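You operate a simulated robot arm through the tools that you are given. There is no shell and no other tool. Be economical: measure what you need, move in short steps, check, and stop when the job is done.

The job below is to be done with a simulated robot arm. You get a single attempt, and the scene is never put back.

TASK
Take the blue label and leave it in the white tray. Push the right table drawer shut. Take the teal cloth from the top of the sealer table and leave it on the shelf under the sink. Put the clear jug from the top of the jar table in the sink bowl. Put the bottle labelled "soap" from the top of the small steel table on the top of the jar table and the bottle labelled "rinse" on the top of the sealer table. Put the numbered jar from the top of the small steel table on the shelf under the grey bin. Open the blue wall bin. The order is free. Set down upright: clear jug, bottle, numbered jar.

Only the result counts: the job must be done as asked and must still hold three seconds after the hand-in. Knocking over, shifting, dropping, spilling or breaking anything else fails it. Flat cloth is picked up by pressing the open fingertips on it (5 to 10 N) and closing them slowly along it; thin cloth reads only 2 to 8 mm in the jaws.

THE ROBOT
A 6-joint arm with a two-finger gripper on a trunk, on a base that drives. Base frame: it is fixed to the floor where the robot stands at the start and does not move with it; the origin is under the middle of the robot, x ahead of it, y to its left, z up. Readings come in m, rad, newtons and seconds.
Its first joint turns from -2.897 to 2.897 rad. Places, roughly: blue label [0.75, 0, 1]; blue wall bin [1.4, -4.4, 1.1]; clear bottle, green bottle, white bottle, yellow b [2.75, -2.5, 0.75]; clear jug (15x10x15 cm) [1.9, -0.8, 0.9]; numbered jar [2.5, -2.5, 0.75]; right table drawer [0.7, 0.4, 0.8]; shelf under the grey bin (15x12 cm) [-1.06, -2.68, 0.3]; shelf under the sink [4.5, 1.2, 0.2]; sink bowl [4.5, 1.2, 0.7]; teal cloth (11x6x4 cm) [1.6, -0.2, 0.9]; top of the jar table [1.2, -0.7, 0.9]; top of the sealer table [1.1, 0, 0.9]; white tray (17x24x5 cm) [0.1, -4.2, 0.2]. Payload 2.45 kg.
Tool frame: the origin (TCP) lies between the finger pads and is the grasp point; the fingertips stand 0.02 m ahead of it; z points along the fingers, y is the line along which they close. Largest opening 0.14 m; the body of the gripper starts 0.168 m behind the TCP.
Orientation is told as [roll, pitch, yaw] about the base's x, y, z axes, in that order, counted from this pose: with the fingers straight down and closing along the base's y, the tool's x points along the base's -x, its y along +y and its z along -z.

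THE INTERFACE
- The arm moves only by the tool jog_arm. Its argument "series" is a list of rows, each a list of 3 entries, a list of its own where there are three numbers: the shift along the tool's x, y, z in m, then the turn, a rotation vector about the tool's x, y, z in rad, then the gripper command, from -1 (fully open) to 1 (shut), values between in proportion. In form: [[[tx, ty, tz], [ax, ay, az], claw], ...]. A call has 1 to 8 rows; each row shifts and turns the commanded pose from where the row before left it, along the tool's axes as they then stand. Rows are played at 5 a second. More than 0.05 m and 0.15 rad between two rows, or a gripper value outside its range, and nothing of the call is played. A pose out of reach is approached as far as the arm can. The call stops where the force on the tool passes 40 N (or 10 N more than at its start, if that is more) or the arm is blocked; 0.2 s more then pass. The fingers move at their own pace (about 0.045 m/s each) and stop on an object; they squeeze with about 30 N. The grip force told is the motor's: it shows also when the fingers shut on nothing. Time passes only in rows, and 0.2 s behind the last, so rows that do not move let the fingers close. The reply holds the time, the measured pose of the TCP, the force on the tool along the base axes, the opening and the grip force, in the units named above and with some noise, with the torque about the TCP (base axes, N m) and any sound that the robot's microphone picked up.
- Cameras (640 x 400 px; columns grow to the right, rows downward): "scene" is now at [-0.104, 0.1412, 1.1433]; the picture's right is [-0.35, -0.94, 0.00], its down [-0.30, 0.11, -0.95] and it looks along [0.89, -0.33, -0.32] (base axes); focal length 220 px, centre (320, 200). "wrist" rides on the gripper at [0.078, 0.011, -0.209] in the tool frame; the picture's right is [-0.14, 0.99, 0.00], its down [-0.92, -0.13, -0.37] and it looks along [-0.37, -0.05, 0.93] (tool axes); focal length 280 px, centre (320, 200).
- capture(camera): a new picture of that camera. No time passes.
- base_move(legs): drives the robot by 1 to 6 legs, each [ahead, left, turn to the left] in m, m and rad, along the robot's own axes; the way and the turn of a leg run together, so that a leg with both is an arc; at most 1.5 m and 3.142 rad a leg. The arm and the cameras ride along, it lands a little off, and it stops where it bumps. It gives what a move gives.
- head_to(pan, tilt): turns the head with the scene camera to pan (to the left, within 2.496 rad either way) and tilt (down, from -0.506 to 1.204), counted from straight ahead of the robot. It gives what a move gives.
- probe_pixels(camera, pixels): for up to 12 pixels [column, row] of the newest picture of that camera ("zoom" is the newest enlarged one), the place [x, y, z] in the base frame of the surface seen there, good to about 0.002 m. No time passes.
- close_up(camera, box): a new picture of the part [left, top, right, bottom] of that camera's present view, enlarged. No time passes.
- sign_off(): hands the job in; it is judged then, once.

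Go step by step. Measure first, check grasps and placings, and put right what went wrong. The budget is 138 turns and 150 pictures, counting those below and the enlarged ones. Unless the task says otherwise, let go and move clear before handing in, and close with one line.

The tools are called after "Call:" as a command line: name --argument value ..., lists and objects as JSON in quotes. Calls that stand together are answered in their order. jog_arm: Moves the arm, as the interface text tells. Its arguments: {"type":"object","properties":{"series":{"type":"array"}},"required":["series"]} The other tools are called the same way: base_move (legs) drives the base; head_to (pan, tilt) turns the head that bears the scene camera; capture (camera) takes a picture; probe_pixels (camera, pixels) gives the place of the surface under pixels of a picture; close_up (camera, box) takes an enlarged picture of a part of a camera's view; sign_off () hands the job in.

At the start:

```text
time_s: 0.0
position: [0.5068, 0.37, 1.1936]
tcp_rot: [-0.002, 0.0, 0.0]
ft_force: [0.0, -0.3, -0.1]
torque: [-0.01, 0.0, -0.01]
width: 0.1399
finger_force: 0.0
robot x, y, heading: [-0.0002, -0.0011, -0.001]
head pan, tilt: [-0.36, 0.328]
```

scene: 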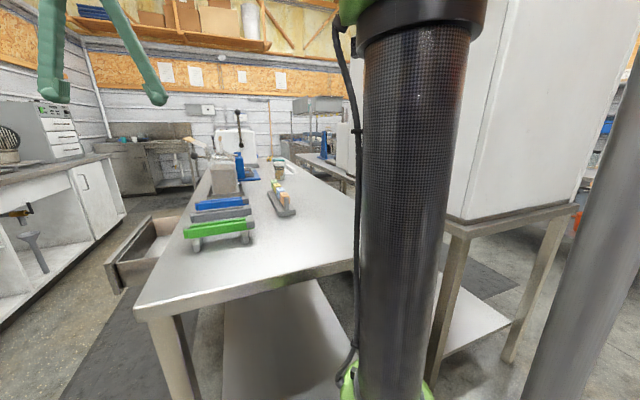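
wrist: 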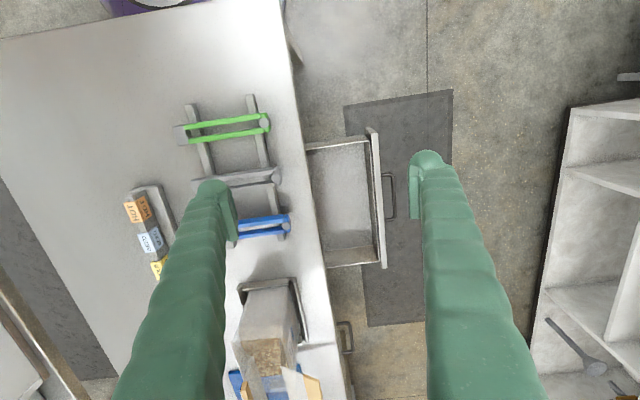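

The wrist view shows the label holder (about 145,230) and the open drawer (about 350,200). I'll measure them and look closer.

Call:
probe_pixels --camera "wrist" --pixels '[[135, 208], [150, 242], [158, 268], [140, 190], [378, 200], [390, 195], [375, 135], [383, 262], [300, 200], [345, 335], [100, 150], [310, 145]]'

Call:
close_up --camera "wrist" --box '[100, 160, 260, 300]'

Call:
close_up --camera "scene" --box '[170, 90, 360, 260]'

```text
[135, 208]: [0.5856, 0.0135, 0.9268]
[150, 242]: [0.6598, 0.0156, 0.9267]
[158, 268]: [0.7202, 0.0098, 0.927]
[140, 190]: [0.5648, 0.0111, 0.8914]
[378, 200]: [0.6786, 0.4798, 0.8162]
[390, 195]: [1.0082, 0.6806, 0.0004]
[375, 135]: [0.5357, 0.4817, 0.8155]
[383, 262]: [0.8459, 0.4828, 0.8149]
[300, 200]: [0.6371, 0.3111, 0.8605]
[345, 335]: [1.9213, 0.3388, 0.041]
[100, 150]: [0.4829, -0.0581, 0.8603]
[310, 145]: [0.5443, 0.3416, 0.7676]
```

```text
2.86 times, centred on (180, 230) of wrist
```

zoom: 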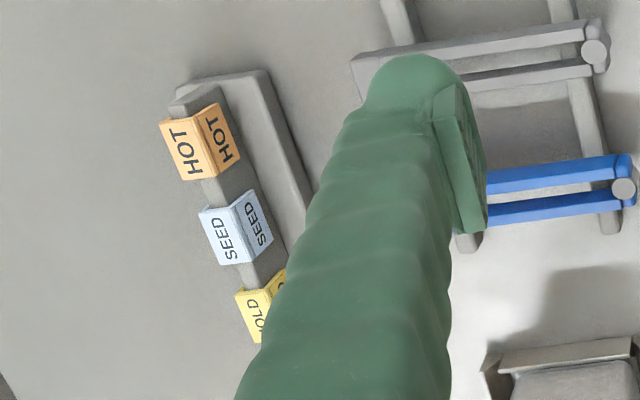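

```text
2.35 times, centred on (265, 175) of scene
```

zoom: 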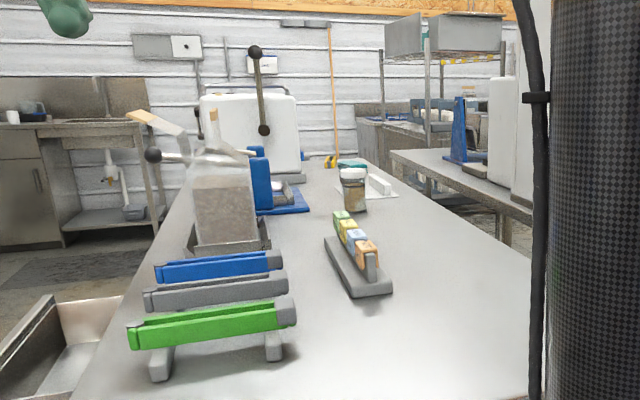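

The blue SEED label sits on a ridge near [0.66, 0.016, 0.927]. I'll look around to map the room.

Call:
head_to --pan -1.3 --tilt 0.3

Call:
capture --camera "scene"

Call:
head_to --pan -2.45 --tilt 0.3

Call:
capture --camera "scene"

Call:
head_to --pan 0.5 --tilt 0.3

Call:
capture --camera "scene"

```text
time_s: 1.2
position: [0.5078, 0.3699, 1.1947]
tcp_rot: [0.001, 0.001, -0.002]
ft_force: [-0.4, -0.5, 0.5]
torque: [0.0, 0.01, 0.0]
width: 0.14
finger_force: 0.0
robot x, y, heading: [-0.0016, -0.0012, -0.001]
head pan, tilt: [-1.3, 0.3]
```

```text
145 pictures are left
```

scene: 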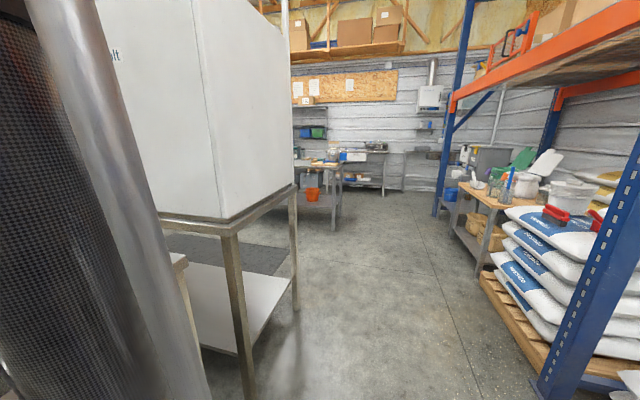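

```text
time_s: 2.6
position: [0.507, 0.3695, 1.1951]
tcp_rot: [-0.001, 0.0, -0.002]
ft_force: [-0.6, 0.1, -0.1]
torque: [-0.01, 0.01, 0.04]
width: 0.14
finger_force: 0.1
robot x, y, heading: [0.0076, 0.0005, 0.005]
head pan, tilt: [-2.45, 0.3]
```

```text
144 pictures are left
```

scene: 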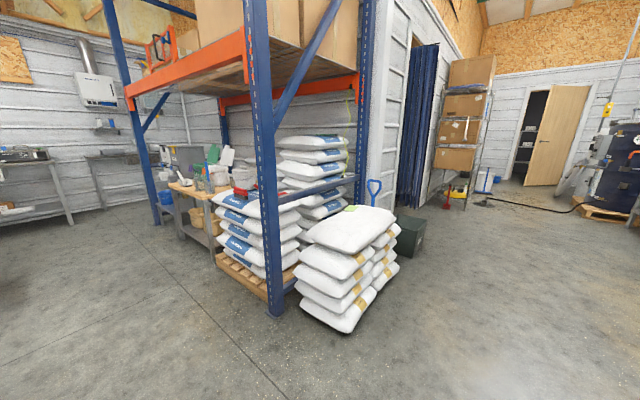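

```text
time_s: 5.2
position: [0.5076, 0.3703, 1.1955]
tcp_rot: [0.0, 0.0, 0.001]
ft_force: [-0.2, 0.8, 0.1]
torque: [-0.02, -0.01, 0.02]
width: 0.1401
finger_force: 0.0
robot x, y, heading: [-0.0002, -0.0026, -0.005]
head pan, tilt: [0.499, 0.3]
```

```text
143 pictures are left
```

scene: 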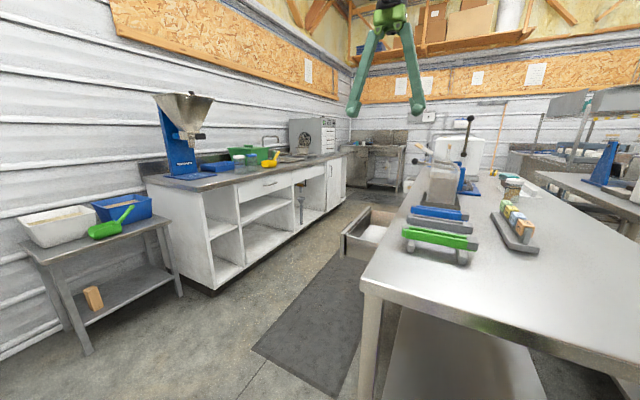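

The left aisle between table and white counter is visible (e.g. 310,310). I'll measure the corners for navigation.

Call:
probe_pixels --camera "scene" --pixels '[[362, 285], [620, 370], [420, 180], [215, 285], [332, 205], [345, 200], [395, 180], [385, 150], [505, 210], [345, 240], [180, 290], [540, 172]]'

Call:
close_up --camera "scene" --box '[330, 110, 490, 210]'

Call:
close_up --camera "scene" --box '[480, 130, 640, 230]'

```text
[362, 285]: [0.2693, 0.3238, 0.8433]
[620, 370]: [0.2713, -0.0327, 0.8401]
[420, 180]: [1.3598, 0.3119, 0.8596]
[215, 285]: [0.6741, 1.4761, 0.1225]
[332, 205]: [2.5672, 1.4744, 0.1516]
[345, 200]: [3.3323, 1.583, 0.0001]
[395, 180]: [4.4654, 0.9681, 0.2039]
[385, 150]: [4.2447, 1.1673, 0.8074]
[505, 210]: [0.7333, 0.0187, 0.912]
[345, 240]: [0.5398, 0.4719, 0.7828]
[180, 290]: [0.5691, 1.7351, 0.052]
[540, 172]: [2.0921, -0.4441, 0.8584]
```

```text
4.00 times, centred on (410, 160) of scene
```

zoom: 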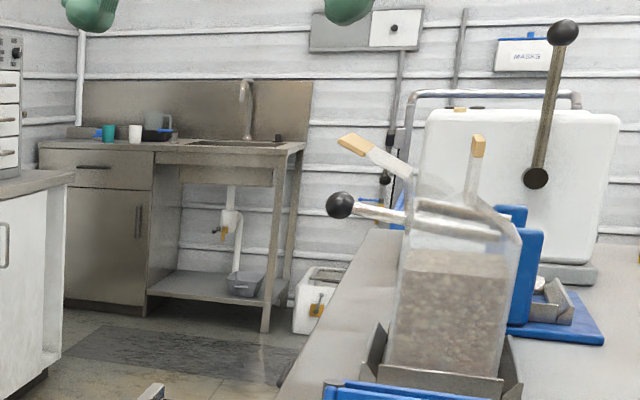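

```text
4.00 times, centred on (560, 180) of scene
```

zoom: 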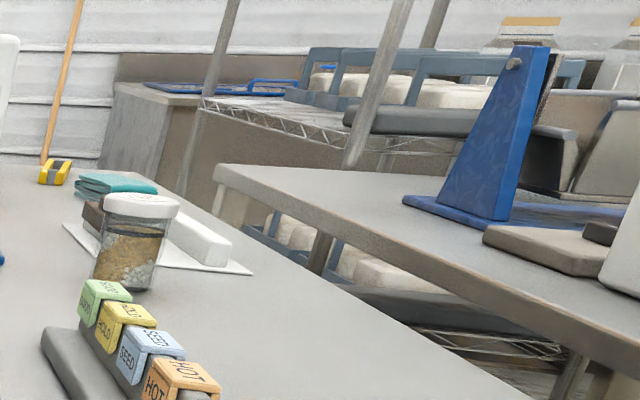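

The label stands on the ridge and the drawer front is at y≈0.48 (wrist 378,200). I'll probe the drawer front, handle and table-edge heights before pushing.

Call:
probe_pixels --camera "wrist" --pixels '[[393, 183], [386, 175], [389, 214], [352, 340], [346, 350], [340, 323], [371, 180], [285, 225], [264, 120], [300, 320], [320, 330], [278, 175]]'

Call:
close_up --camera "wrist" --box '[280, 110, 440, 380]'

```text
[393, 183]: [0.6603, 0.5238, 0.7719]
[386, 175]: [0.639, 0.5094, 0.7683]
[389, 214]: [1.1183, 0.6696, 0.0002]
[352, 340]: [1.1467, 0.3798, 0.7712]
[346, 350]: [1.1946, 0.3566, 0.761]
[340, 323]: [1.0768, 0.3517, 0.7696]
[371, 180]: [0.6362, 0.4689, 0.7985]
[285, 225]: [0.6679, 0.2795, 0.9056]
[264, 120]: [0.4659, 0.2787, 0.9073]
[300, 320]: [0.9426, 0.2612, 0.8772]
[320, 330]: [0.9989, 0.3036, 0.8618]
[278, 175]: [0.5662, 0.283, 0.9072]
```

```text
1.48 times, centred on (360, 245) of wrist
```

zoom: 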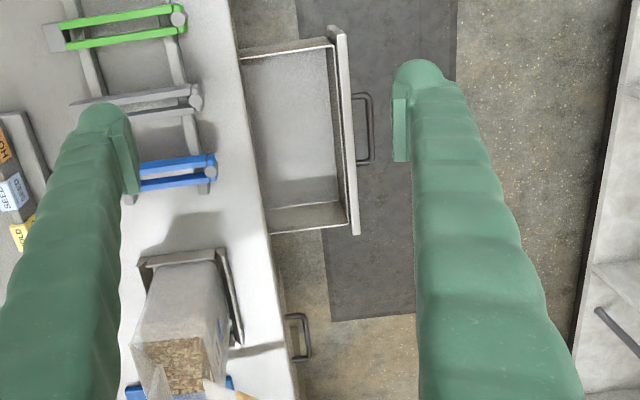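

The handle's outer face is at y≈0.524, z≈0.77, and the shut drawer beside it has its handle at y≈0.38. I'll close the fingers and go out to the front of the handle.

Call:
jog_arm --series '[[[-0.0305, 0.0383, 0], [0, 0, 0], 1], [[-0.0305, 0.0383, 0], [0, 0, 0], 1], [[-0.0305, 0.0383, 0], [0, 0, 0], 1], [[-0.0305, 0.0383, 0], [0, 0, 0], 1], [[-0.0305, 0.0383, 0], [0, 0, 0], 1], [[-0.0305, 0.0383, 0], [0, 0, 0], 1], [[0, 0, 0.05], [0, 0, 0], 1], [[0, 0, 0.05], [0, 0, 0], 1]]'

Call:
jog_arm --series '[[[0, 0, 0.05], [0, 0, 0], 1], [[0, 0, 0.05], [0, 0, 0], 1], [[0, 0, 0.05], [0, 0, 0], 1], [[0, 0, 0.05], [0, 0, 0], 1], [[0, 0, 0.05], [0, 0, 0], 1], [[0, 0, 0.05], [0, 0, 0], 1], [[0, 0, 0.04], [0, 0, 0], 1], [[0, 0, 0], [0, 0, 0], 1]]'

Call:
capture --camera "wrist"

```text
time_s: 7.0
position: [0.682, 0.5927, 1.0832]
tcp_rot: [0.001, -0.001, -0.001]
ft_force: [1.0, -0.1, 0.5]
torque: [0.06, -0.03, 0.01]
width: 0.0
finger_force: 16.3
out of reach, approached as far as the arm can: row 6
robot x, y, heading: [-0.0009, 0.0018, 0.002]
head pan, tilt: [0.499, 0.3]
```

```text
time_s: 8.8
position: [0.683, 0.5913, 0.7435]
tcp_rot: [-0.001, 0.002, 0.0]
ft_force: [-0.9, 0.2, -0.9]
torque: [0.0, -0.01, 0.01]
width: 0.0
finger_force: 29.6
robot x, y, heading: [0.001, -0.0008, -0.0]
head pan, tilt: [0.499, 0.3]
```

```text
139 pictures are left
```

wrist: 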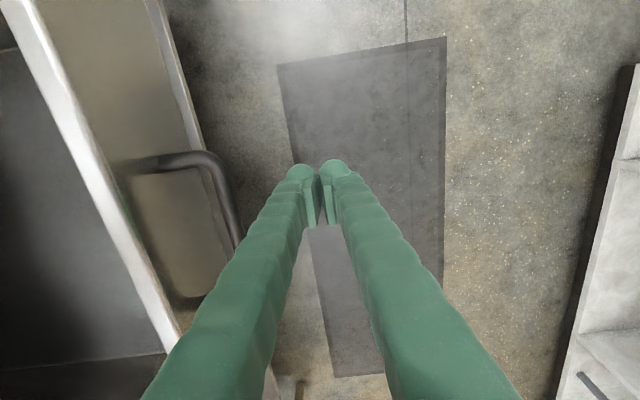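

The fingers stand just outside the handle. I push in −y in small steps.

Call:
jog_arm --series '[[[0, -0.045, 0], [0, 0, 0], 1], [[0, -0.02, 0], [0, 0, 0], 1], [[0, -0.02, 0], [0, 0, 0], 1], [[0, -0.02, 0], [0, 0, 0], 1], [[0, -0.02, 0], [0, 0, 0], 1], [[0, -0.02, 0], [0, 0, 0], 1], [[0, -0.02, 0], [0, 0, 0], 1], [[0, -0.02, 0], [0, 0, 0], 1]]'

Call:
jog_arm --series '[[[0, -0.01, 0], [0, 0, 0], 1], [[0, -0.01, 0], [0, 0, 0], 1], [[0, -0.01, 0], [0, 0, 0], 1]]'

Call:
capture --camera "wrist"

```text
time_s: 10.6
position: [0.6817, 0.4059, 0.7444]
tcp_rot: [0.002, -0.001, 0.002]
ft_force: [0.2, 4.2, 0.2]
torque: [-0.06, 0.04, 0.1]
width: 0.0
finger_force: 29.0
robot x, y, heading: [0.0029, 0.0001, 0.001]
head pan, tilt: [0.499, 0.3]
```

```text
time_s: 10.9
position: [0.682, 0.4073, 0.7431]
tcp_rot: [0.005, -0.002, 0.005]
ft_force: [1.0, 6.0, -1.4]
torque: [-0.13, 0.03, 0.13]
width: 0.0
finger_force: 29.1
robot x, y, heading: [-0.0016, 0.0047, 0.002]
head pan, tilt: [0.499, 0.3]
stopped in row 1: the force on the tool passed its limit at 53 N (the readings are from after the stop); the commanded pose is now the measured one
```

```text
138 pictures are left
```

wrist: 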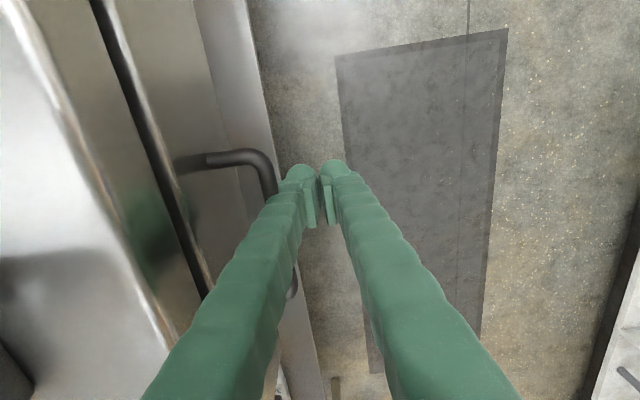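

Force rose sharply at y≈0.406, so the drawer seems shut. I'll back off, rise and check its front against its shut neighbour.

Call:
jog_arm --series '[[[0, 0.04, 0], [0, 0, 0], 1], [[0, 0.0, -0.05], [0, 0, 0], 1], [[0, 0.0, -0.05], [0, 0, 0], 1], [[0, 0.0, -0.05], [0, 0, 0], 1], [[0, 0.0, -0.05], [0, 0, 0], 1], [[0, 0.0, -0.05], [0, 0, 0], 1], [[0, 0.0, -0.05], [0, 0, 0], 1], [[0, 0.0, -0.05], [0, 0, 0], 1]]'

Call:
capture --camera "wrist"

```text
time_s: 12.8
position: [0.6807, 0.444, 1.096]
tcp_rot: [0.004, -0.003, 0.005]
ft_force: [0.0, -0.2, 0.0]
torque: [0.01, 0.02, 0.01]
width: 0.0001
finger_force: 29.1
robot x, y, heading: [-0.0009, 0.0018, 0.004]
head pan, tilt: [0.499, 0.3]
```

```text
137 pictures are left
```

wrist: 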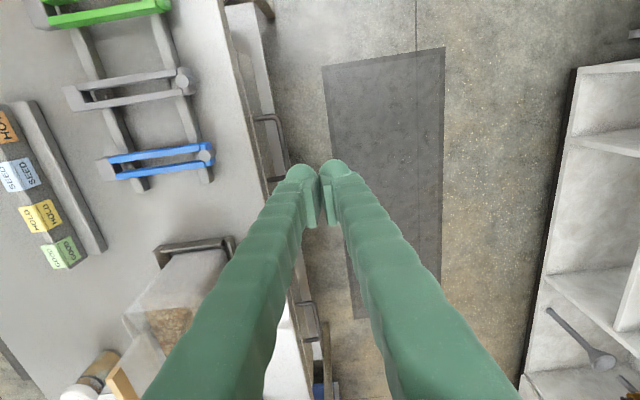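

Call:
close_up --camera "wrist" --box '[220, 80, 360, 400]'

Call:
probe_pixels --camera "wrist" --pixels '[[280, 130], [278, 122], [264, 118], [318, 330], [313, 310], [308, 304], [295, 310], [255, 130], [20, 172], [40, 214], [58, 252], [10, 192]]'

Call:
close_up --camera "wrist" --box '[0, 80, 130, 290]'

```text
1.25 times, centred on (290, 240) of wrist
```

zoom: 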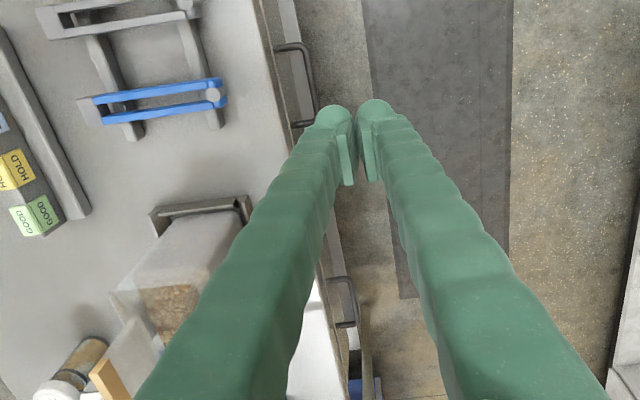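

```text
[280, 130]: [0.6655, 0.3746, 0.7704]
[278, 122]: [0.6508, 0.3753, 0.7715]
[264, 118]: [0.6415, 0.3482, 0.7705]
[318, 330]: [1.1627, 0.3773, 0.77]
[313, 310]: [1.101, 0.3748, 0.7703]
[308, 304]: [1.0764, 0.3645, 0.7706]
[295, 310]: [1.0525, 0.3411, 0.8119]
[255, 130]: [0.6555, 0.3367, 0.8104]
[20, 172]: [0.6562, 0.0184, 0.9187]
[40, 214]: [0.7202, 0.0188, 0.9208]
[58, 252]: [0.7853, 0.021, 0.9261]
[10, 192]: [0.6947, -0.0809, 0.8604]
```

```text
1.90 times, centred on (65, 185) of wrist
```

zoom: 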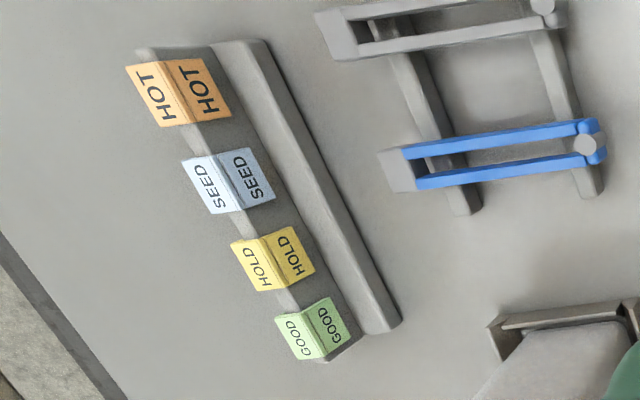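

The drawer handle now matches its neighbour (both y≈0.376), so it is shut. Next, base back 0.13 m, then arm over the blue label at about x=0.656.

Call:
base_move --legs '[[-0.13, 0, 0]]'

Call:
jog_arm --series '[[[-0.013, -0.049, 0], [0, 0, 0], 0.3], [[-0.013, -0.048, 0], [0, 0, 0], 0.3], [[-0.013, -0.048, 0], [0, 0, 0], 0.3], [[-0.013, -0.048, 0], [0, 0, 0], 0.3], [[-0.013, -0.048, 0], [0, 0, 0], 0.3], [[-0.013, -0.048, 0], [0, 0, 0], 0.3], [[-0.013, -0.048, 0], [0, 0, 0], 0.3], [[-0.013, -0.048, 0], [0, 0, 0], 0.3]]'

Call:
capture --camera "wrist"

```text
time_s: 14.0
position: [0.5539, 0.4447, 1.0962]
tcp_rot: [0.004, -0.002, 0.004]
ft_force: [-0.9, -0.5, -0.4]
torque: [-0.03, -0.02, -0.02]
width: 0.0
finger_force: 29.7
robot x, y, heading: [-0.1329, 0.0001, 0.003]
head pan, tilt: [0.499, 0.3]
```

```text
refused: row 1 steps farther than a row can; nothing moved
```

```text
134 pictures are left
```

wrist: 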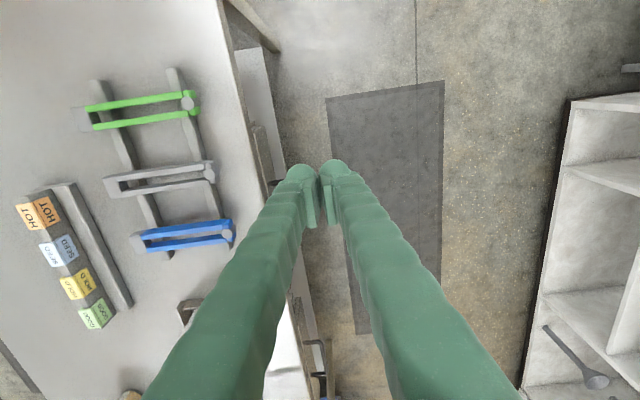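

Row was just over the 0.05 limit; I'll use smaller rows.

Call:
jog_arm --series '[[[-0.01, -0.047, 0], [0, 0, 0], 0.3], [[-0.01, -0.047, 0], [0, 0, 0], 0.3], [[-0.01, -0.047, 0], [0, 0, 0], 0.3], [[-0.01, -0.047, 0], [0, 0, 0], 0.3], [[-0.01, -0.047, 0], [0, 0, 0], 0.3], [[-0.01, -0.047, 0], [0, 0, 0], 0.3], [[-0.01, -0.047, 0], [0, 0, 0], 0.3], [[-0.01, -0.047, 0], [0, 0, 0], 0.3]]'

Call:
jog_arm --series '[[[-0.022, -0.041, 0], [0, 0, 0], 0.3], [[0, -0.025, 0], [0, 0, 0], 0.3], [[0, 0, 0], [0, 0, 0], 0.3]]'

Call:
capture --camera "wrist"

```text
time_s: 15.8
position: [0.6362, 0.0665, 1.0936]
tcp_rot: [0.006, -0.002, 0.004]
ft_force: [0.3, -0.4, 0.4]
torque: [-0.06, -0.02, -0.02]
width: 0.0489
finger_force: 0.0
robot x, y, heading: [-0.1297, -0.0003, 0.001]
head pan, tilt: [0.499, 0.3]
```

```text
time_s: 16.6
position: [0.6594, 0.0017, 1.0905]
tcp_rot: [0.006, -0.004, 0.006]
ft_force: [0.4, -0.4, -1.2]
torque: [0.03, 0.04, -0.01]
width: 0.049
finger_force: 0.1
robot x, y, heading: [-0.1252, -0.0019, -0.002]
head pan, tilt: [0.499, 0.3]
```

```text
133 pictures are left
```

wrist: 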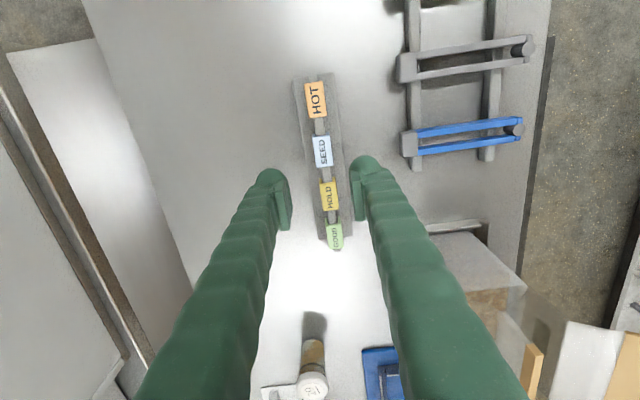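

Call:
close_up --camera "wrist" --box '[280, 70, 380, 260]'

Call:
probe_pixels --camera "wrist" --pixels '[[324, 138], [324, 152], [324, 164], [319, 152], [331, 152], [316, 152], [318, 122], [328, 173], [314, 180], [345, 150], [328, 200], [318, 100]]'

```text
2.11 times, centred on (330, 165) of wrist
```

zoom: 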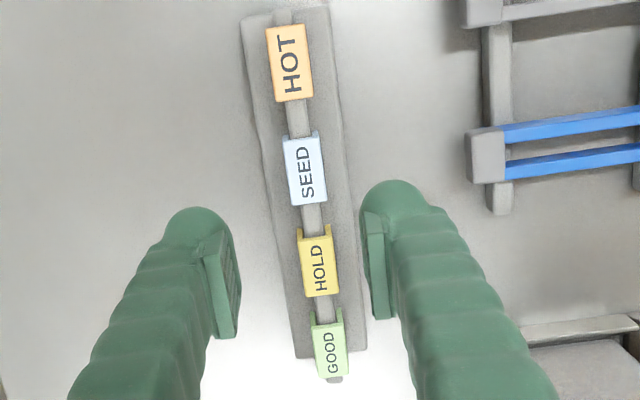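

```text
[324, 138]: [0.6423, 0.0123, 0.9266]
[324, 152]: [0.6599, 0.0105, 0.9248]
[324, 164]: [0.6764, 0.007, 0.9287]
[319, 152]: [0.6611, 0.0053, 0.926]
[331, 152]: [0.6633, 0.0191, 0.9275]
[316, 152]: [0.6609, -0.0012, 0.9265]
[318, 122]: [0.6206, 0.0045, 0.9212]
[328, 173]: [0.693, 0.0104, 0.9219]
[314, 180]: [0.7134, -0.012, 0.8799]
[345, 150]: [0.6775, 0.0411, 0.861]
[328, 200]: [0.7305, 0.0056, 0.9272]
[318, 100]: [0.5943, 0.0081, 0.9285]
```

The blue label is a saddle at y≈0.009, x≈0.66, top z≈0.927. I lower around it and close gently.

Call:
jog_arm --series '[[[0, 0.0075, 0.05], [0, 0, 0], 0.3], [[0, 0, 0.05], [0, 0, 0], 0.3], [[0, 0, 0.045], [0, 0, 0], 0.3], [[0, 0, 0.024], [0, 0, 0], 0.3], [[0, 0, 0], [0, 0, 0], 0.3]]'

Call:
close_up --camera "wrist" --box '[220, 120, 420, 300]'

```text
refused: row 1 steps farther than a row can; nothing moved
```

```text
2.22 times, centred on (320, 210) of wrist
```

zoom: 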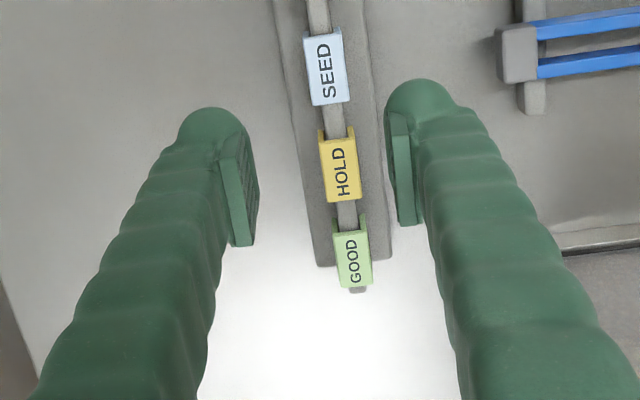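

Call:
jog_arm --series '[[[0, 0.0075, 0.04], [0, 0, 0], 0.3], [[0, 0, 0.048], [0, 0, 0], 0.3], [[0, 0, 0.048], [0, 0, 0], 0.3], [[0, 0, 0.034], [0, 0, 0], 0.3], [[0, 0, 0], [0, 0, 0], 0.3]]'

Call:
close_up --camera "wrist" --box '[220, 120, 420, 300]'

```text
time_s: 17.8
position: [0.657, 0.0106, 0.9209]
tcp_rot: [0.005, -0.003, 0.007]
ft_force: [0.3, -0.3, 0.5]
torque: [-0.01, -0.01, -0.02]
width: 0.0489
finger_force: 0.0
robot x, y, heading: [-0.1302, -0.0021, 0.001]
head pan, tilt: [0.499, 0.3]
```

```text
2.22 times, centred on (320, 210) of wrist
```

zoom: 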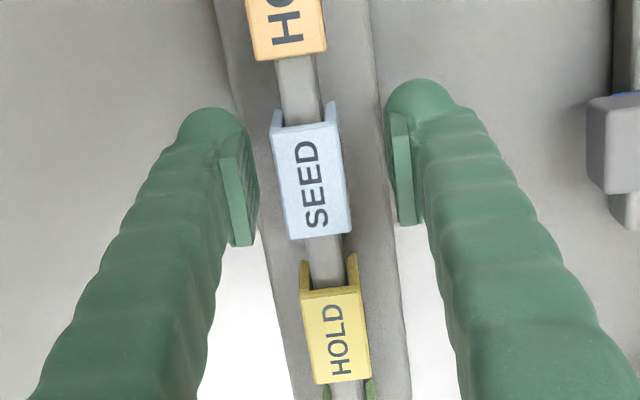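

The label lies between the open pads. Close, then lift.

Call:
jog_arm --series '[[[0, -0.002, 0], [0, 0, 0], 0.6], [[0, 0, 0], [0, 0, 0], 0.8], [[0, 0, 0], [0, 0, 0], 1], [[0, 0, 0], [0, 0, 0], 1], [[0, 0, -0.02], [0, 0, 0], 1], [[0, 0, -0.03], [0, 0, 0], 1], [[0, 0, -0.04], [0, 0, 0], 1], [[0, 0, -0.04], [0, 0, 0], 1]]'

Call:
capture --camera "wrist"

```text
time_s: 19.6
position: [0.6575, 0.0091, 1.0541]
tcp_rot: [0.006, -0.003, 0.006]
ft_force: [0.4, -0.5, 0.0]
torque: [-0.04, 0.02, -0.02]
width: 0.0206
finger_force: 29.6
robot x, y, heading: [-0.1277, -0.0051, 0.002]
head pan, tilt: [0.499, 0.3]
```

```text
129 pictures are left
```

wrist: 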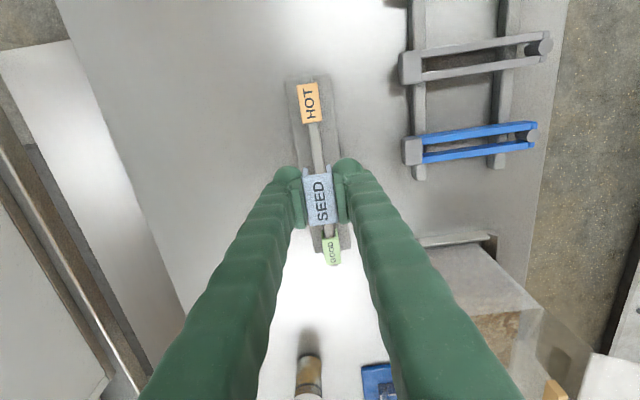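

The label is held (width 20.6 mm). I'll look right/back to plan the drive to the tray.

Call:
head_to --pan -1.2 --tilt 0.35

Call:
capture --camera "scene"

Call:
probe_pixels --camera "scene" --pixels '[[230, 320], [290, 300], [195, 230], [430, 270], [560, 390], [480, 270], [330, 230], [310, 200], [440, 215], [400, 190], [520, 330], [240, 210]]'

```text
time_s: 21.4
position: [0.6575, 0.0089, 1.0531]
tcp_rot: [0.004, -0.002, 0.003]
ft_force: [-0.1, 0.4, -0.8]
torque: [0.0, 0.01, 0.01]
width: 0.0205
finger_force: 30.2
robot x, y, heading: [-0.1267, -0.0015, 0.002]
head pan, tilt: [-1.201, 0.351]
```

```text
128 pictures are left
```

scene: 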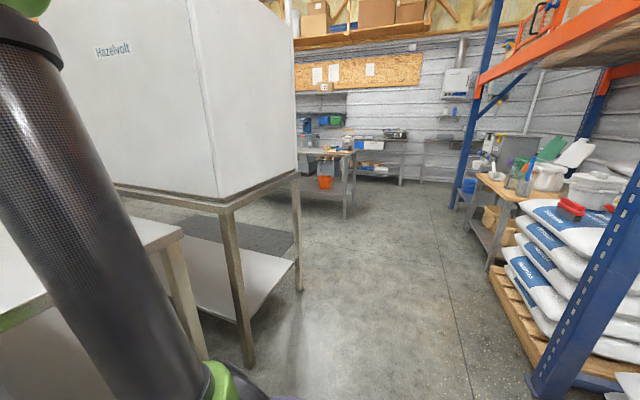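

```text
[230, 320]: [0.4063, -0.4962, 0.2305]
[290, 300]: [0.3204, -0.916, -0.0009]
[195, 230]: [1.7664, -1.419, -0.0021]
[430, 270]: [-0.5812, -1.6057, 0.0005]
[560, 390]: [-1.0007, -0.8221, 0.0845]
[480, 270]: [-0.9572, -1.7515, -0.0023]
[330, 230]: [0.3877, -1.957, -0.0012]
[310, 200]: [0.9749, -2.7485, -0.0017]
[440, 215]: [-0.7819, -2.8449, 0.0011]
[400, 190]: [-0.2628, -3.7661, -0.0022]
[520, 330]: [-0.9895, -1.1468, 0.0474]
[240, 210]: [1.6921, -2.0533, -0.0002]
```

The corridor runs x≈−0.95…0.37 toward −y. I'll back off 0.2, turn right and drive down it.

Call:
base_move --legs '[[-0.2, 0, 0], [0, 0, -1.571], [1.5, 0, 0], [0.7, 0, 0]]'

Call:
head_to --pan 0.2 --tilt 0.4

Call:
capture --camera "scene"

Call:
capture --camera "wrist"

```text
time_s: 24.8
position: [0.3334, -0.4204, 1.0544]
tcp_rot: [0.014, -0.002, -0.577]
ft_force: [-1.7, 13.7, 0.7]
torque: [-3.13, -0.34, -0.05]
width: 0.0206
finger_force: 30.1
robot x, y, heading: [-0.3248, -0.0017, -0.589]
head pan, tilt: [-1.201, 0.351]
stopped in leg 2: the force on the tool passed its limit at 175 N (the readings are from after the stop); the commanded pose is now the measured one
```

```text
time_s: 26.3
position: [0.3328, -0.4212, 1.0528]
tcp_rot: [0.013, -0.002, -0.576]
ft_force: [2.5, 29.1, 1.1]
torque: [-6.25, 0.45, 0.13]
width: 0.0202
finger_force: 30.0
robot x, y, heading: [-0.331, 0.0026, -0.595]
head pan, tilt: [0.201, 0.4]
```

```text
127 pictures are left
```

scene: 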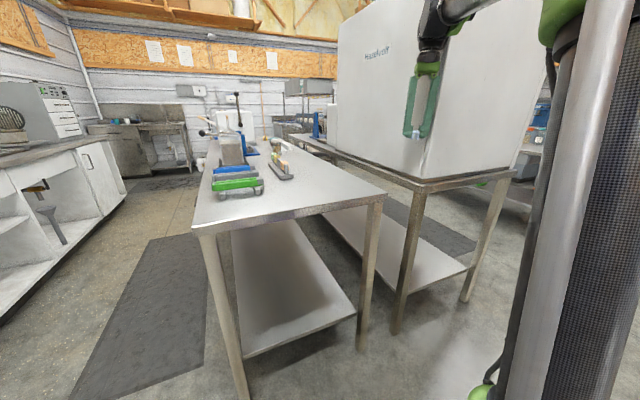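

```text
126 pictures are left
```

wrist: 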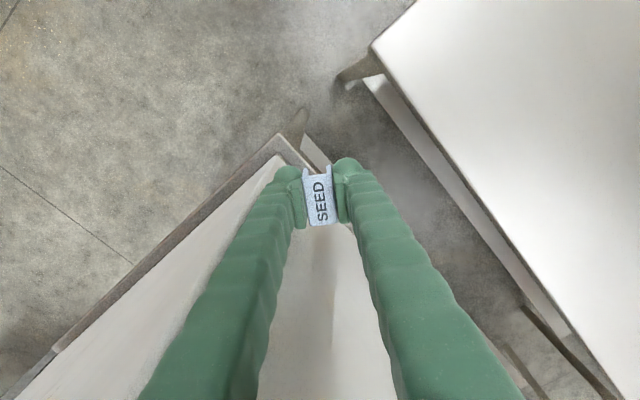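

The gripper touched the white box while turning (it reached to x≈0.33, y≈−0.45). I turn back left, drive back further and retry with more room.

Call:
base_move --legs '[[0, 0, 0.2], [-0.4, 0, 0]]'

Call:
head_to --pan -0.3 --tilt 0.4

Call:
capture --camera "scene"

Call:
head_to --pan -1.5 --tilt 0.5

Call:
capture --camera "scene"

```text
time_s: 29.6
position: [0.0306, -0.1285, 1.0524]
tcp_rot: [0.015, 0.001, -0.377]
ft_force: [0.0, -0.1, -0.7]
torque: [0.0, 0.02, -0.03]
width: 0.0204
finger_force: 30.2
robot x, y, heading: [-0.6977, 0.1558, -0.393]
head pan, tilt: [0.201, 0.4]
```

```text
time_s: 30.5
position: [0.0309, -0.1284, 1.0525]
tcp_rot: [0.012, 0.001, -0.377]
ft_force: [0.6, -0.5, 0.3]
torque: [0.02, 0.01, 0.01]
width: 0.0206
finger_force: 29.8
robot x, y, heading: [-0.6999, 0.1562, -0.392]
head pan, tilt: [-0.3, 0.4]
```

```text
125 pictures are left
```

scene: 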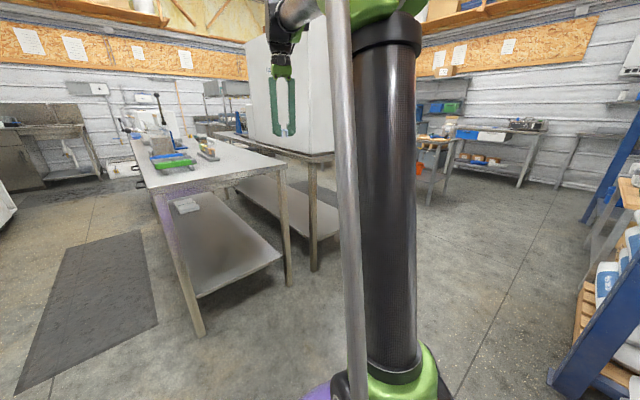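

```text
time_s: 31.9
position: [0.0303, -0.1278, 1.0531]
tcp_rot: [0.013, 0.0, -0.377]
ft_force: [0.3, -0.7, -0.9]
torque: [0.01, 0.02, 0.01]
width: 0.0202
finger_force: 29.7
robot x, y, heading: [-0.7002, 0.1546, -0.393]
head pan, tilt: [-1.499, 0.499]
```

```text
124 pictures are left
```

scene: 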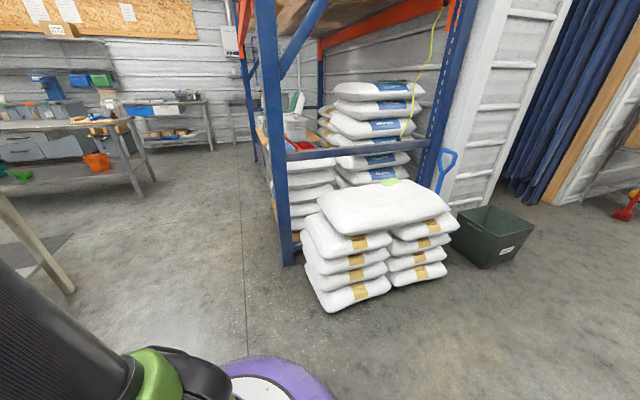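

I'll check clearances of the bag pile and rack before turning.

Call:
probe_pixels --camera "scene" --pixels '[[320, 300], [285, 262], [285, 150], [385, 210], [325, 225], [75, 290], [60, 165], [210, 150], [140, 195], [250, 40], [270, 190], [255, 160]]'

```text
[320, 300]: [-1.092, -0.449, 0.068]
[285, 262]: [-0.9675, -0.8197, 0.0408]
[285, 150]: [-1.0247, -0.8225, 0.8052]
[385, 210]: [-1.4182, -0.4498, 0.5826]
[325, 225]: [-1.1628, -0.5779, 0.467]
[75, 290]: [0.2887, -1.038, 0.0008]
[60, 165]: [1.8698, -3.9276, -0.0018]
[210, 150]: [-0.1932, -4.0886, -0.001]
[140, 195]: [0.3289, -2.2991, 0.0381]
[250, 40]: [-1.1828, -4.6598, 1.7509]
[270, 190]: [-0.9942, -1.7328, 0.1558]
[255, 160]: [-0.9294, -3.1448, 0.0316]
```

Clear for a turn here; then strafe to x≈−0.3 and drive to y≈−2.2.

Call:
base_move --legs '[[0, 0, -1.178], [0, 0.4, 0], [1.4, 0, 0], [0.9, 0, 0]]'

Call:
head_to --pan 0.3 --tilt 0.4

Call:
capture --camera "scene"

Call:
capture --camera "wrist"

```text
time_s: 48.3
position: [-0.3764, -2.9397, 1.0525]
tcp_rot: [0.015, -0.001, -1.591]
ft_force: [0.4, 0.0, 0.9]
torque: [0.01, 0.0, -0.01]
width: 0.0202
finger_force: 29.7
robot x, y, heading: [-0.3659, -2.1575, -1.612]
head pan, tilt: [-1.499, 0.499]
```

```text
time_s: 50.1
position: [-0.3759, -2.9391, 1.0523]
tcp_rot: [0.015, 0.002, -1.592]
ft_force: [0.1, -0.8, -0.6]
torque: [0.0, 0.02, -0.02]
width: 0.0205
finger_force: 29.3
robot x, y, heading: [-0.3642, -2.158, -1.609]
head pan, tilt: [0.3, 0.4]
```

```text
123 pictures are left
```

scene: 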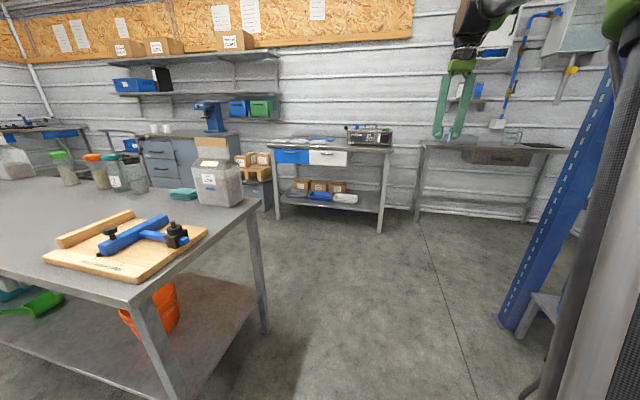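

```text
122 pictures are left
```

wrist: 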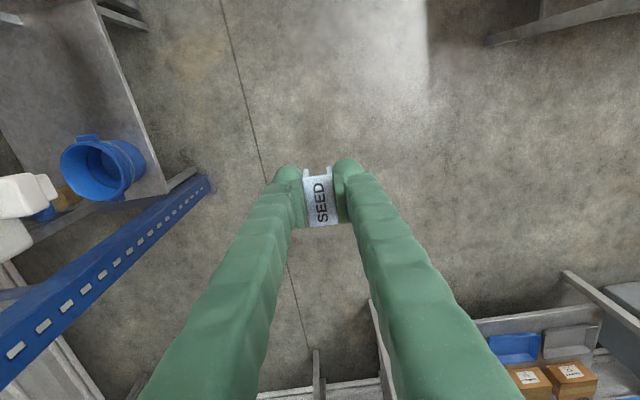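

I see the far table with a blue and white tray on its lower shelf (320,195 and 344,198). Zoom to identify.

Call:
close_up --camera "scene" --box '[240, 110, 420, 240]'

Call:
probe_pixels --camera "scene" --pixels '[[344, 198], [335, 195], [356, 198], [320, 196], [300, 205], [380, 232], [385, 150], [276, 215], [278, 150], [340, 188], [415, 210], [330, 150]]'

Call:
close_up --camera "scene" --box '[0, 120, 250, 300]'

```text
3.08 times, centred on (330, 175) of scene
```

zoom: 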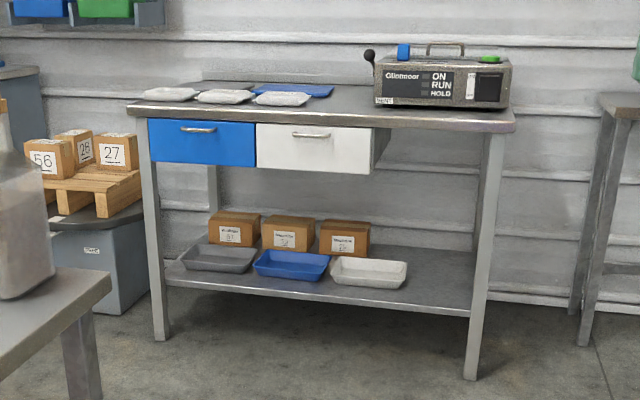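

```text
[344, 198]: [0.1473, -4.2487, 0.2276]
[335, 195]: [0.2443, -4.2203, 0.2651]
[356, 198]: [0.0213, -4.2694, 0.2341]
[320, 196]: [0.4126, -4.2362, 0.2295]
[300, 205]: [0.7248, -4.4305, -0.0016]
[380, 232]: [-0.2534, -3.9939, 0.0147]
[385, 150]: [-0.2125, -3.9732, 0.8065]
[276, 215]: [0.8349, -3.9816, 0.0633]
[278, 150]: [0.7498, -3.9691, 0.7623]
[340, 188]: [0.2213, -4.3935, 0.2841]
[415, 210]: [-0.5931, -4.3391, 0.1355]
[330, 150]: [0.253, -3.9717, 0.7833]
```

```text
2.22 times, centred on (125, 210) of scene
```

zoom: 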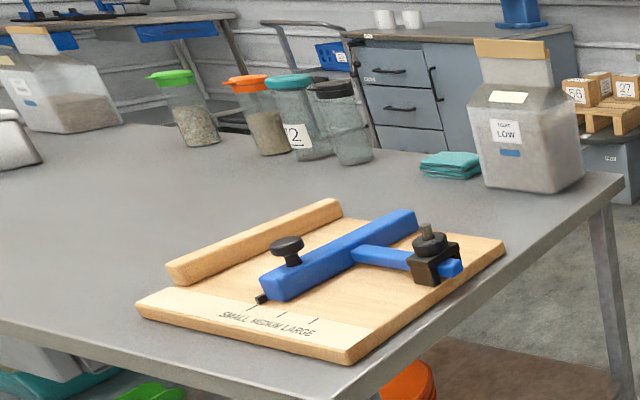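

White tray is centred near [0.13, −4.25, 0.23] on a shelf behind the front edge y≈−3.97. I'll probe the near table's corner, drawer bottom and tray rim.

Call:
close_up --camera "scene" --box '[300, 150, 400, 215]'

Call:
probe_pixels --camera "scene" --pixels '[[255, 200], [262, 325], [135, 300], [170, 370], [255, 215], [240, 260], [334, 165], [345, 162], [358, 205], [330, 203], [345, 194], [345, 203]]'

```text
6.15 times, centred on (350, 182) of scene
```

zoom: 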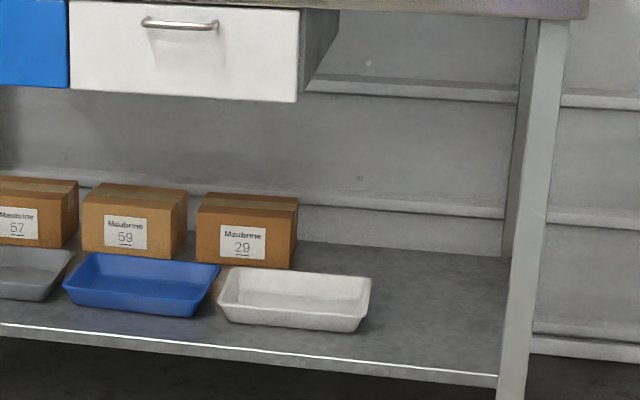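

```text
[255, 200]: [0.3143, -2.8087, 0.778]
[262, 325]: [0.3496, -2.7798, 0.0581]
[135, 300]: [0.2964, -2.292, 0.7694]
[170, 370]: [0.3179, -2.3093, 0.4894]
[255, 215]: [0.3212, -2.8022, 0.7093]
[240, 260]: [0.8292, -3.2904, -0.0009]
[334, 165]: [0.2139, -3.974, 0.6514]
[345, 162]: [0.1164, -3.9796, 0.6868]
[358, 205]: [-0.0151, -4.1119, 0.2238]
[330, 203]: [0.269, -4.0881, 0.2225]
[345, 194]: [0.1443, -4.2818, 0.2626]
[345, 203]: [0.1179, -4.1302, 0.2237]
```

Table occupies x≥0.3, y −2.29…−2.81, so I pass at x≈−0.37 to y≈−2.75, then pitch the tool forward to reach under the drawers.

Call:
base_move --legs '[[0.6, 0, 0.04]]'

Call:
jog_arm --series '[[[0, 0, 0.03], [0, -0.15, 0], 1], [[0, 0, 0.03], [0, -0.15, 0], 1], [[0, 0, 0.03], [0, -0.15, 0], 1], [[0, 0, 0.03], [0, -0.15, 0], 1], [[0, 0, 0], [0, -0.15, 0], 1], [[0, 0, 0], [0, -0.15, 0], 1], [[0, 0, 0], [0, -0.15, 0], 1]]'

Call:
head_to --pan 0.1 --tilt 0.6

Call:
capture --camera "scene"

```text
time_s: 53.4
position: [-0.3488, -3.5281, 1.0525]
tcp_rot: [0.013, -0.001, -1.545]
ft_force: [1.0, 1.1, -0.3]
torque: [0.0, -0.02, 0.02]
width: 0.0204
finger_force: 29.7
robot x, y, heading: [-0.3751, -2.7461, -1.562]
head pan, tilt: [0.3, 0.4]
```

```text
time_s: 55.0
position: [-0.3453, -3.553, 0.9387]
tcp_rot: [0.029, -1.052, -1.57]
ft_force: [-0.1, 0.6, 0.0]
torque: [-0.02, 0.02, -0.01]
width: 0.0207
finger_force: 30.3
robot x, y, heading: [-0.3739, -2.7446, -1.559]
head pan, tilt: [0.3, 0.4]
```

```text
time_s: 55.8
position: [-0.3459, -3.5541, 0.9378]
tcp_rot: [0.027, -1.049, -1.569]
ft_force: [-0.5, -0.1, 0.0]
torque: [-0.01, 0.03, 0.03]
width: 0.0203
finger_force: 29.7
robot x, y, heading: [-0.3717, -2.7427, -1.562]
head pan, tilt: [0.099, 0.6]
```

```text
118 pictures are left
```

scene: 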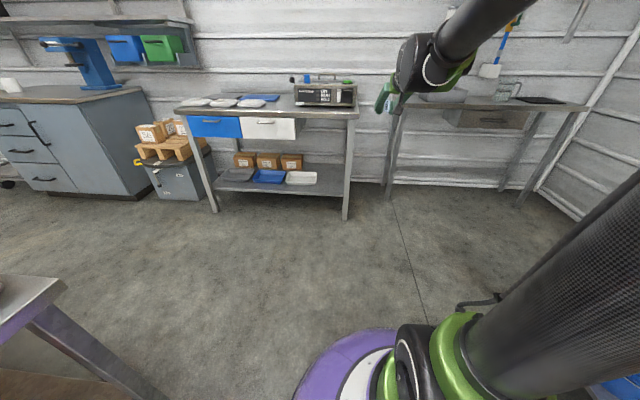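

The arm pitched fine. Lower straight down in open space (down = 0.87·x + 0.5·z of tool).

Call:
jog_arm --series '[[[0.042, 0, 0.024], [0, 0, 0], 1], [[0.042, 0, 0.024], [0, 0, 0], 1], [[0.042, 0, 0.024], [0, 0, 0], 1], [[0.042, 0, 0.024], [0, 0, 0], 1], [[0.042, 0, 0.024], [0, 0, 0], 1], [[0.042, 0, 0.024], [0, 0, 0], 1], [[0.042, 0, 0.024], [0, 0, 0], 1], [[0.042, 0, 0.024], [0, 0, 0], 1]]'

Call:
jog_arm --series '[[[0.042, 0, 0.024], [0, 0, 0], 1], [[0.042, 0, 0.024], [0, 0, 0], 1], [[0.042, 0, 0.024], [0, 0, 0], 1], [[0.042, 0, 0.024], [0, 0, 0], 1]]'

Call:
capture --camera "scene"

Call:
capture --camera "wrist"

```text
time_s: 57.6
position: [-0.3364, -3.5623, 0.5642]
tcp_rot: [0.027, -1.045, -1.569]
ft_force: [0.8, 0.2, 0.4]
torque: [0.01, 0.0, 0.02]
width: 0.0203
finger_force: 30.1
out of reach, approached as far as the arm can: row 8
robot x, y, heading: [-0.3758, -2.7453, -1.561]
head pan, tilt: [0.099, 0.6]
```

```text
time_s: 58.6
position: [-0.3291, -3.6542, 0.4966]
tcp_rot: [0.03, -1.045, -1.568]
ft_force: [-0.4, 0.0, -0.6]
torque: [-0.02, 0.01, 0.0]
width: 0.0203
finger_force: 30.0
out of reach, approached as far as the arm can: row 1, 2, 3, 4
robot x, y, heading: [-0.3707, -2.7424, -1.566]
head pan, tilt: [0.099, 0.6]
```

```text
117 pictures are left
```

scene: 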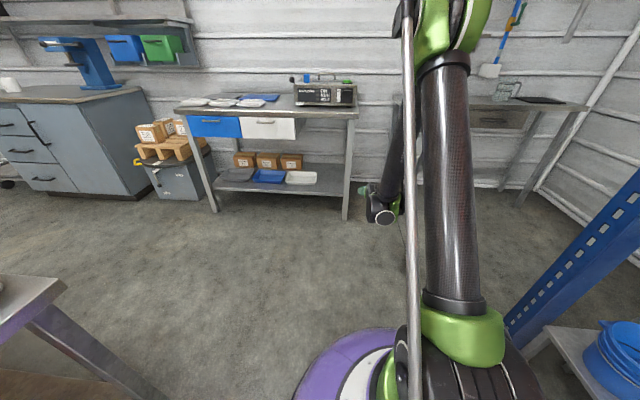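

```text
116 pictures are left
```

wrist: 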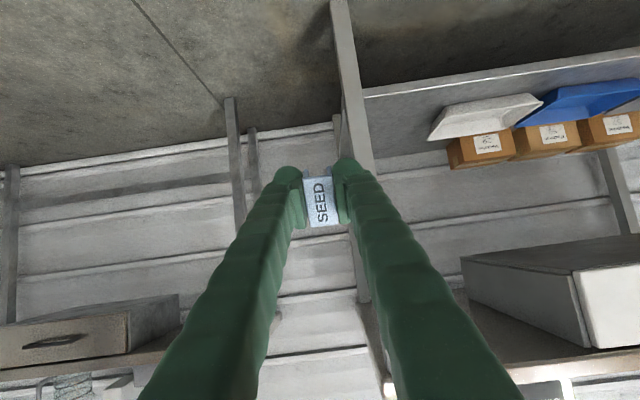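

The arm hit an inner reach limit at low height; it needs a larger radius. I'll extend forward (still in the clear, y>−3.9).

Call:
jog_arm --series '[[[-0.02, 0, 0.035], [0, 0, 0], 1], [[-0.02, 0, 0.035], [0, 0, 0], 1], [[-0.02, 0, 0.035], [0, 0, 0], 1], [[-0.02, 0, 0.035], [0, 0, 0], 1], [[0, 0, 0], [0, 0, 0], 1]]'

```text
time_s: 59.8
position: [-0.3266, -3.8181, 0.4942]
tcp_rot: [0.029, -1.049, -1.569]
ft_force: [0.4, 0.2, -1.1]
torque: [0.02, -0.01, 0.03]
width: 0.0203
finger_force: 29.9
robot x, y, heading: [-0.3721, -2.7444, -1.561]
head pan, tilt: [0.099, 0.6]
```

Call:
jog_arm --series '[[[0.035, 0, 0.02], [0, 0, 0], 1], [[0.035, 0, 0.02], [0, 0, 0], 1], [[0.035, 0, 0.02], [0, 0, 0], 1], [[0.026, 0, 0.015], [0, 0, 0], 1], [[0, 0, 0], [0, 0, 0], 1]]'

```text
time_s: 61.0
position: [-0.3253, -3.8166, 0.3443]
tcp_rot: [0.028, -1.049, -1.567]
ft_force: [-0.1, 0.4, 0.1]
torque: [0.04, -0.01, -0.02]
width: 0.0202
finger_force: 30.5
robot x, y, heading: [-0.372, -2.744, -1.56]
head pan, tilt: [0.099, 0.6]
```

Radius is now right at z 0.344. I'll pitch two more steps (flatter), then turn base left 0.284 to aim at the tray.

Call:
jog_arm --series '[[[0, 0, 0], [0, -0.14, 0], 1], [[0, 0, 0], [0, -0.14, 0], 1], [[0, 0, 0], [0, 0, 0], 1]]'

Call:
base_move --legs '[[0, 0, 0.284]]'

Call:
capture --camera "wrist"

Call:
head_to --pan 0.0 --tilt 0.5

Call:
capture --camera "scene"

```text
time_s: 61.8
position: [-0.3236, -3.8426, 0.3535]
tcp_rot: [0.057, -1.33, -1.599]
ft_force: [-0.2, -0.5, 0.1]
torque: [0.04, 0.01, -0.01]
width: 0.0204
finger_force: 30.4
out of reach, approached as far as the arm can: row 2
robot x, y, heading: [-0.3767, -2.744, -1.564]
head pan, tilt: [0.099, 0.6]
```

```text
time_s: 63.1
position: [-0.0142, -3.7834, 0.3543]
tcp_rot: [0.058, -1.33, -1.313]
ft_force: [0.4, -0.3, 0.1]
torque: [-0.01, -0.03, -0.02]
width: 0.0204
finger_force: 30.2
robot x, y, heading: [-0.3753, -2.7461, -1.278]
head pan, tilt: [0.099, 0.6]
```

```text
115 pictures are left
```

wrist: 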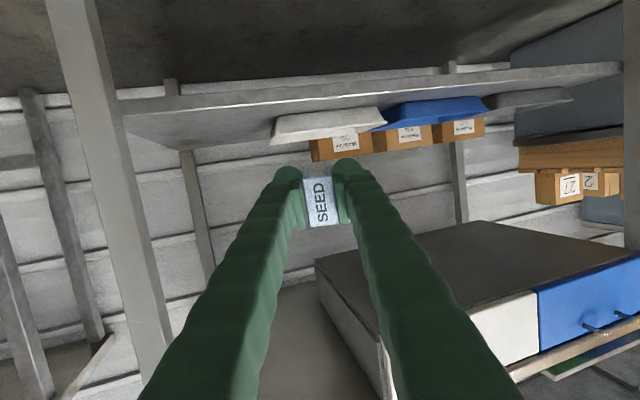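

```text
time_s: 63.8
position: [-0.0143, -3.7829, 0.353]
tcp_rot: [0.057, -1.327, -1.314]
ft_force: [0.5, 0.3, 0.3]
torque: [-0.03, 0.0, -0.01]
width: 0.0203
finger_force: 30.0
robot x, y, heading: [-0.3758, -2.7425, -1.275]
head pan, tilt: [0.0, 0.499]
```

```text
114 pictures are left
```

scene: 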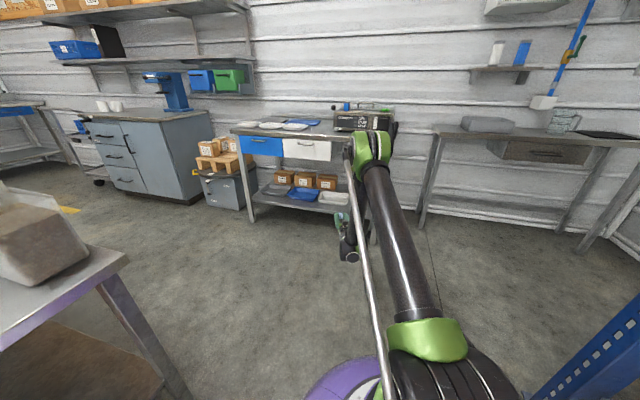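

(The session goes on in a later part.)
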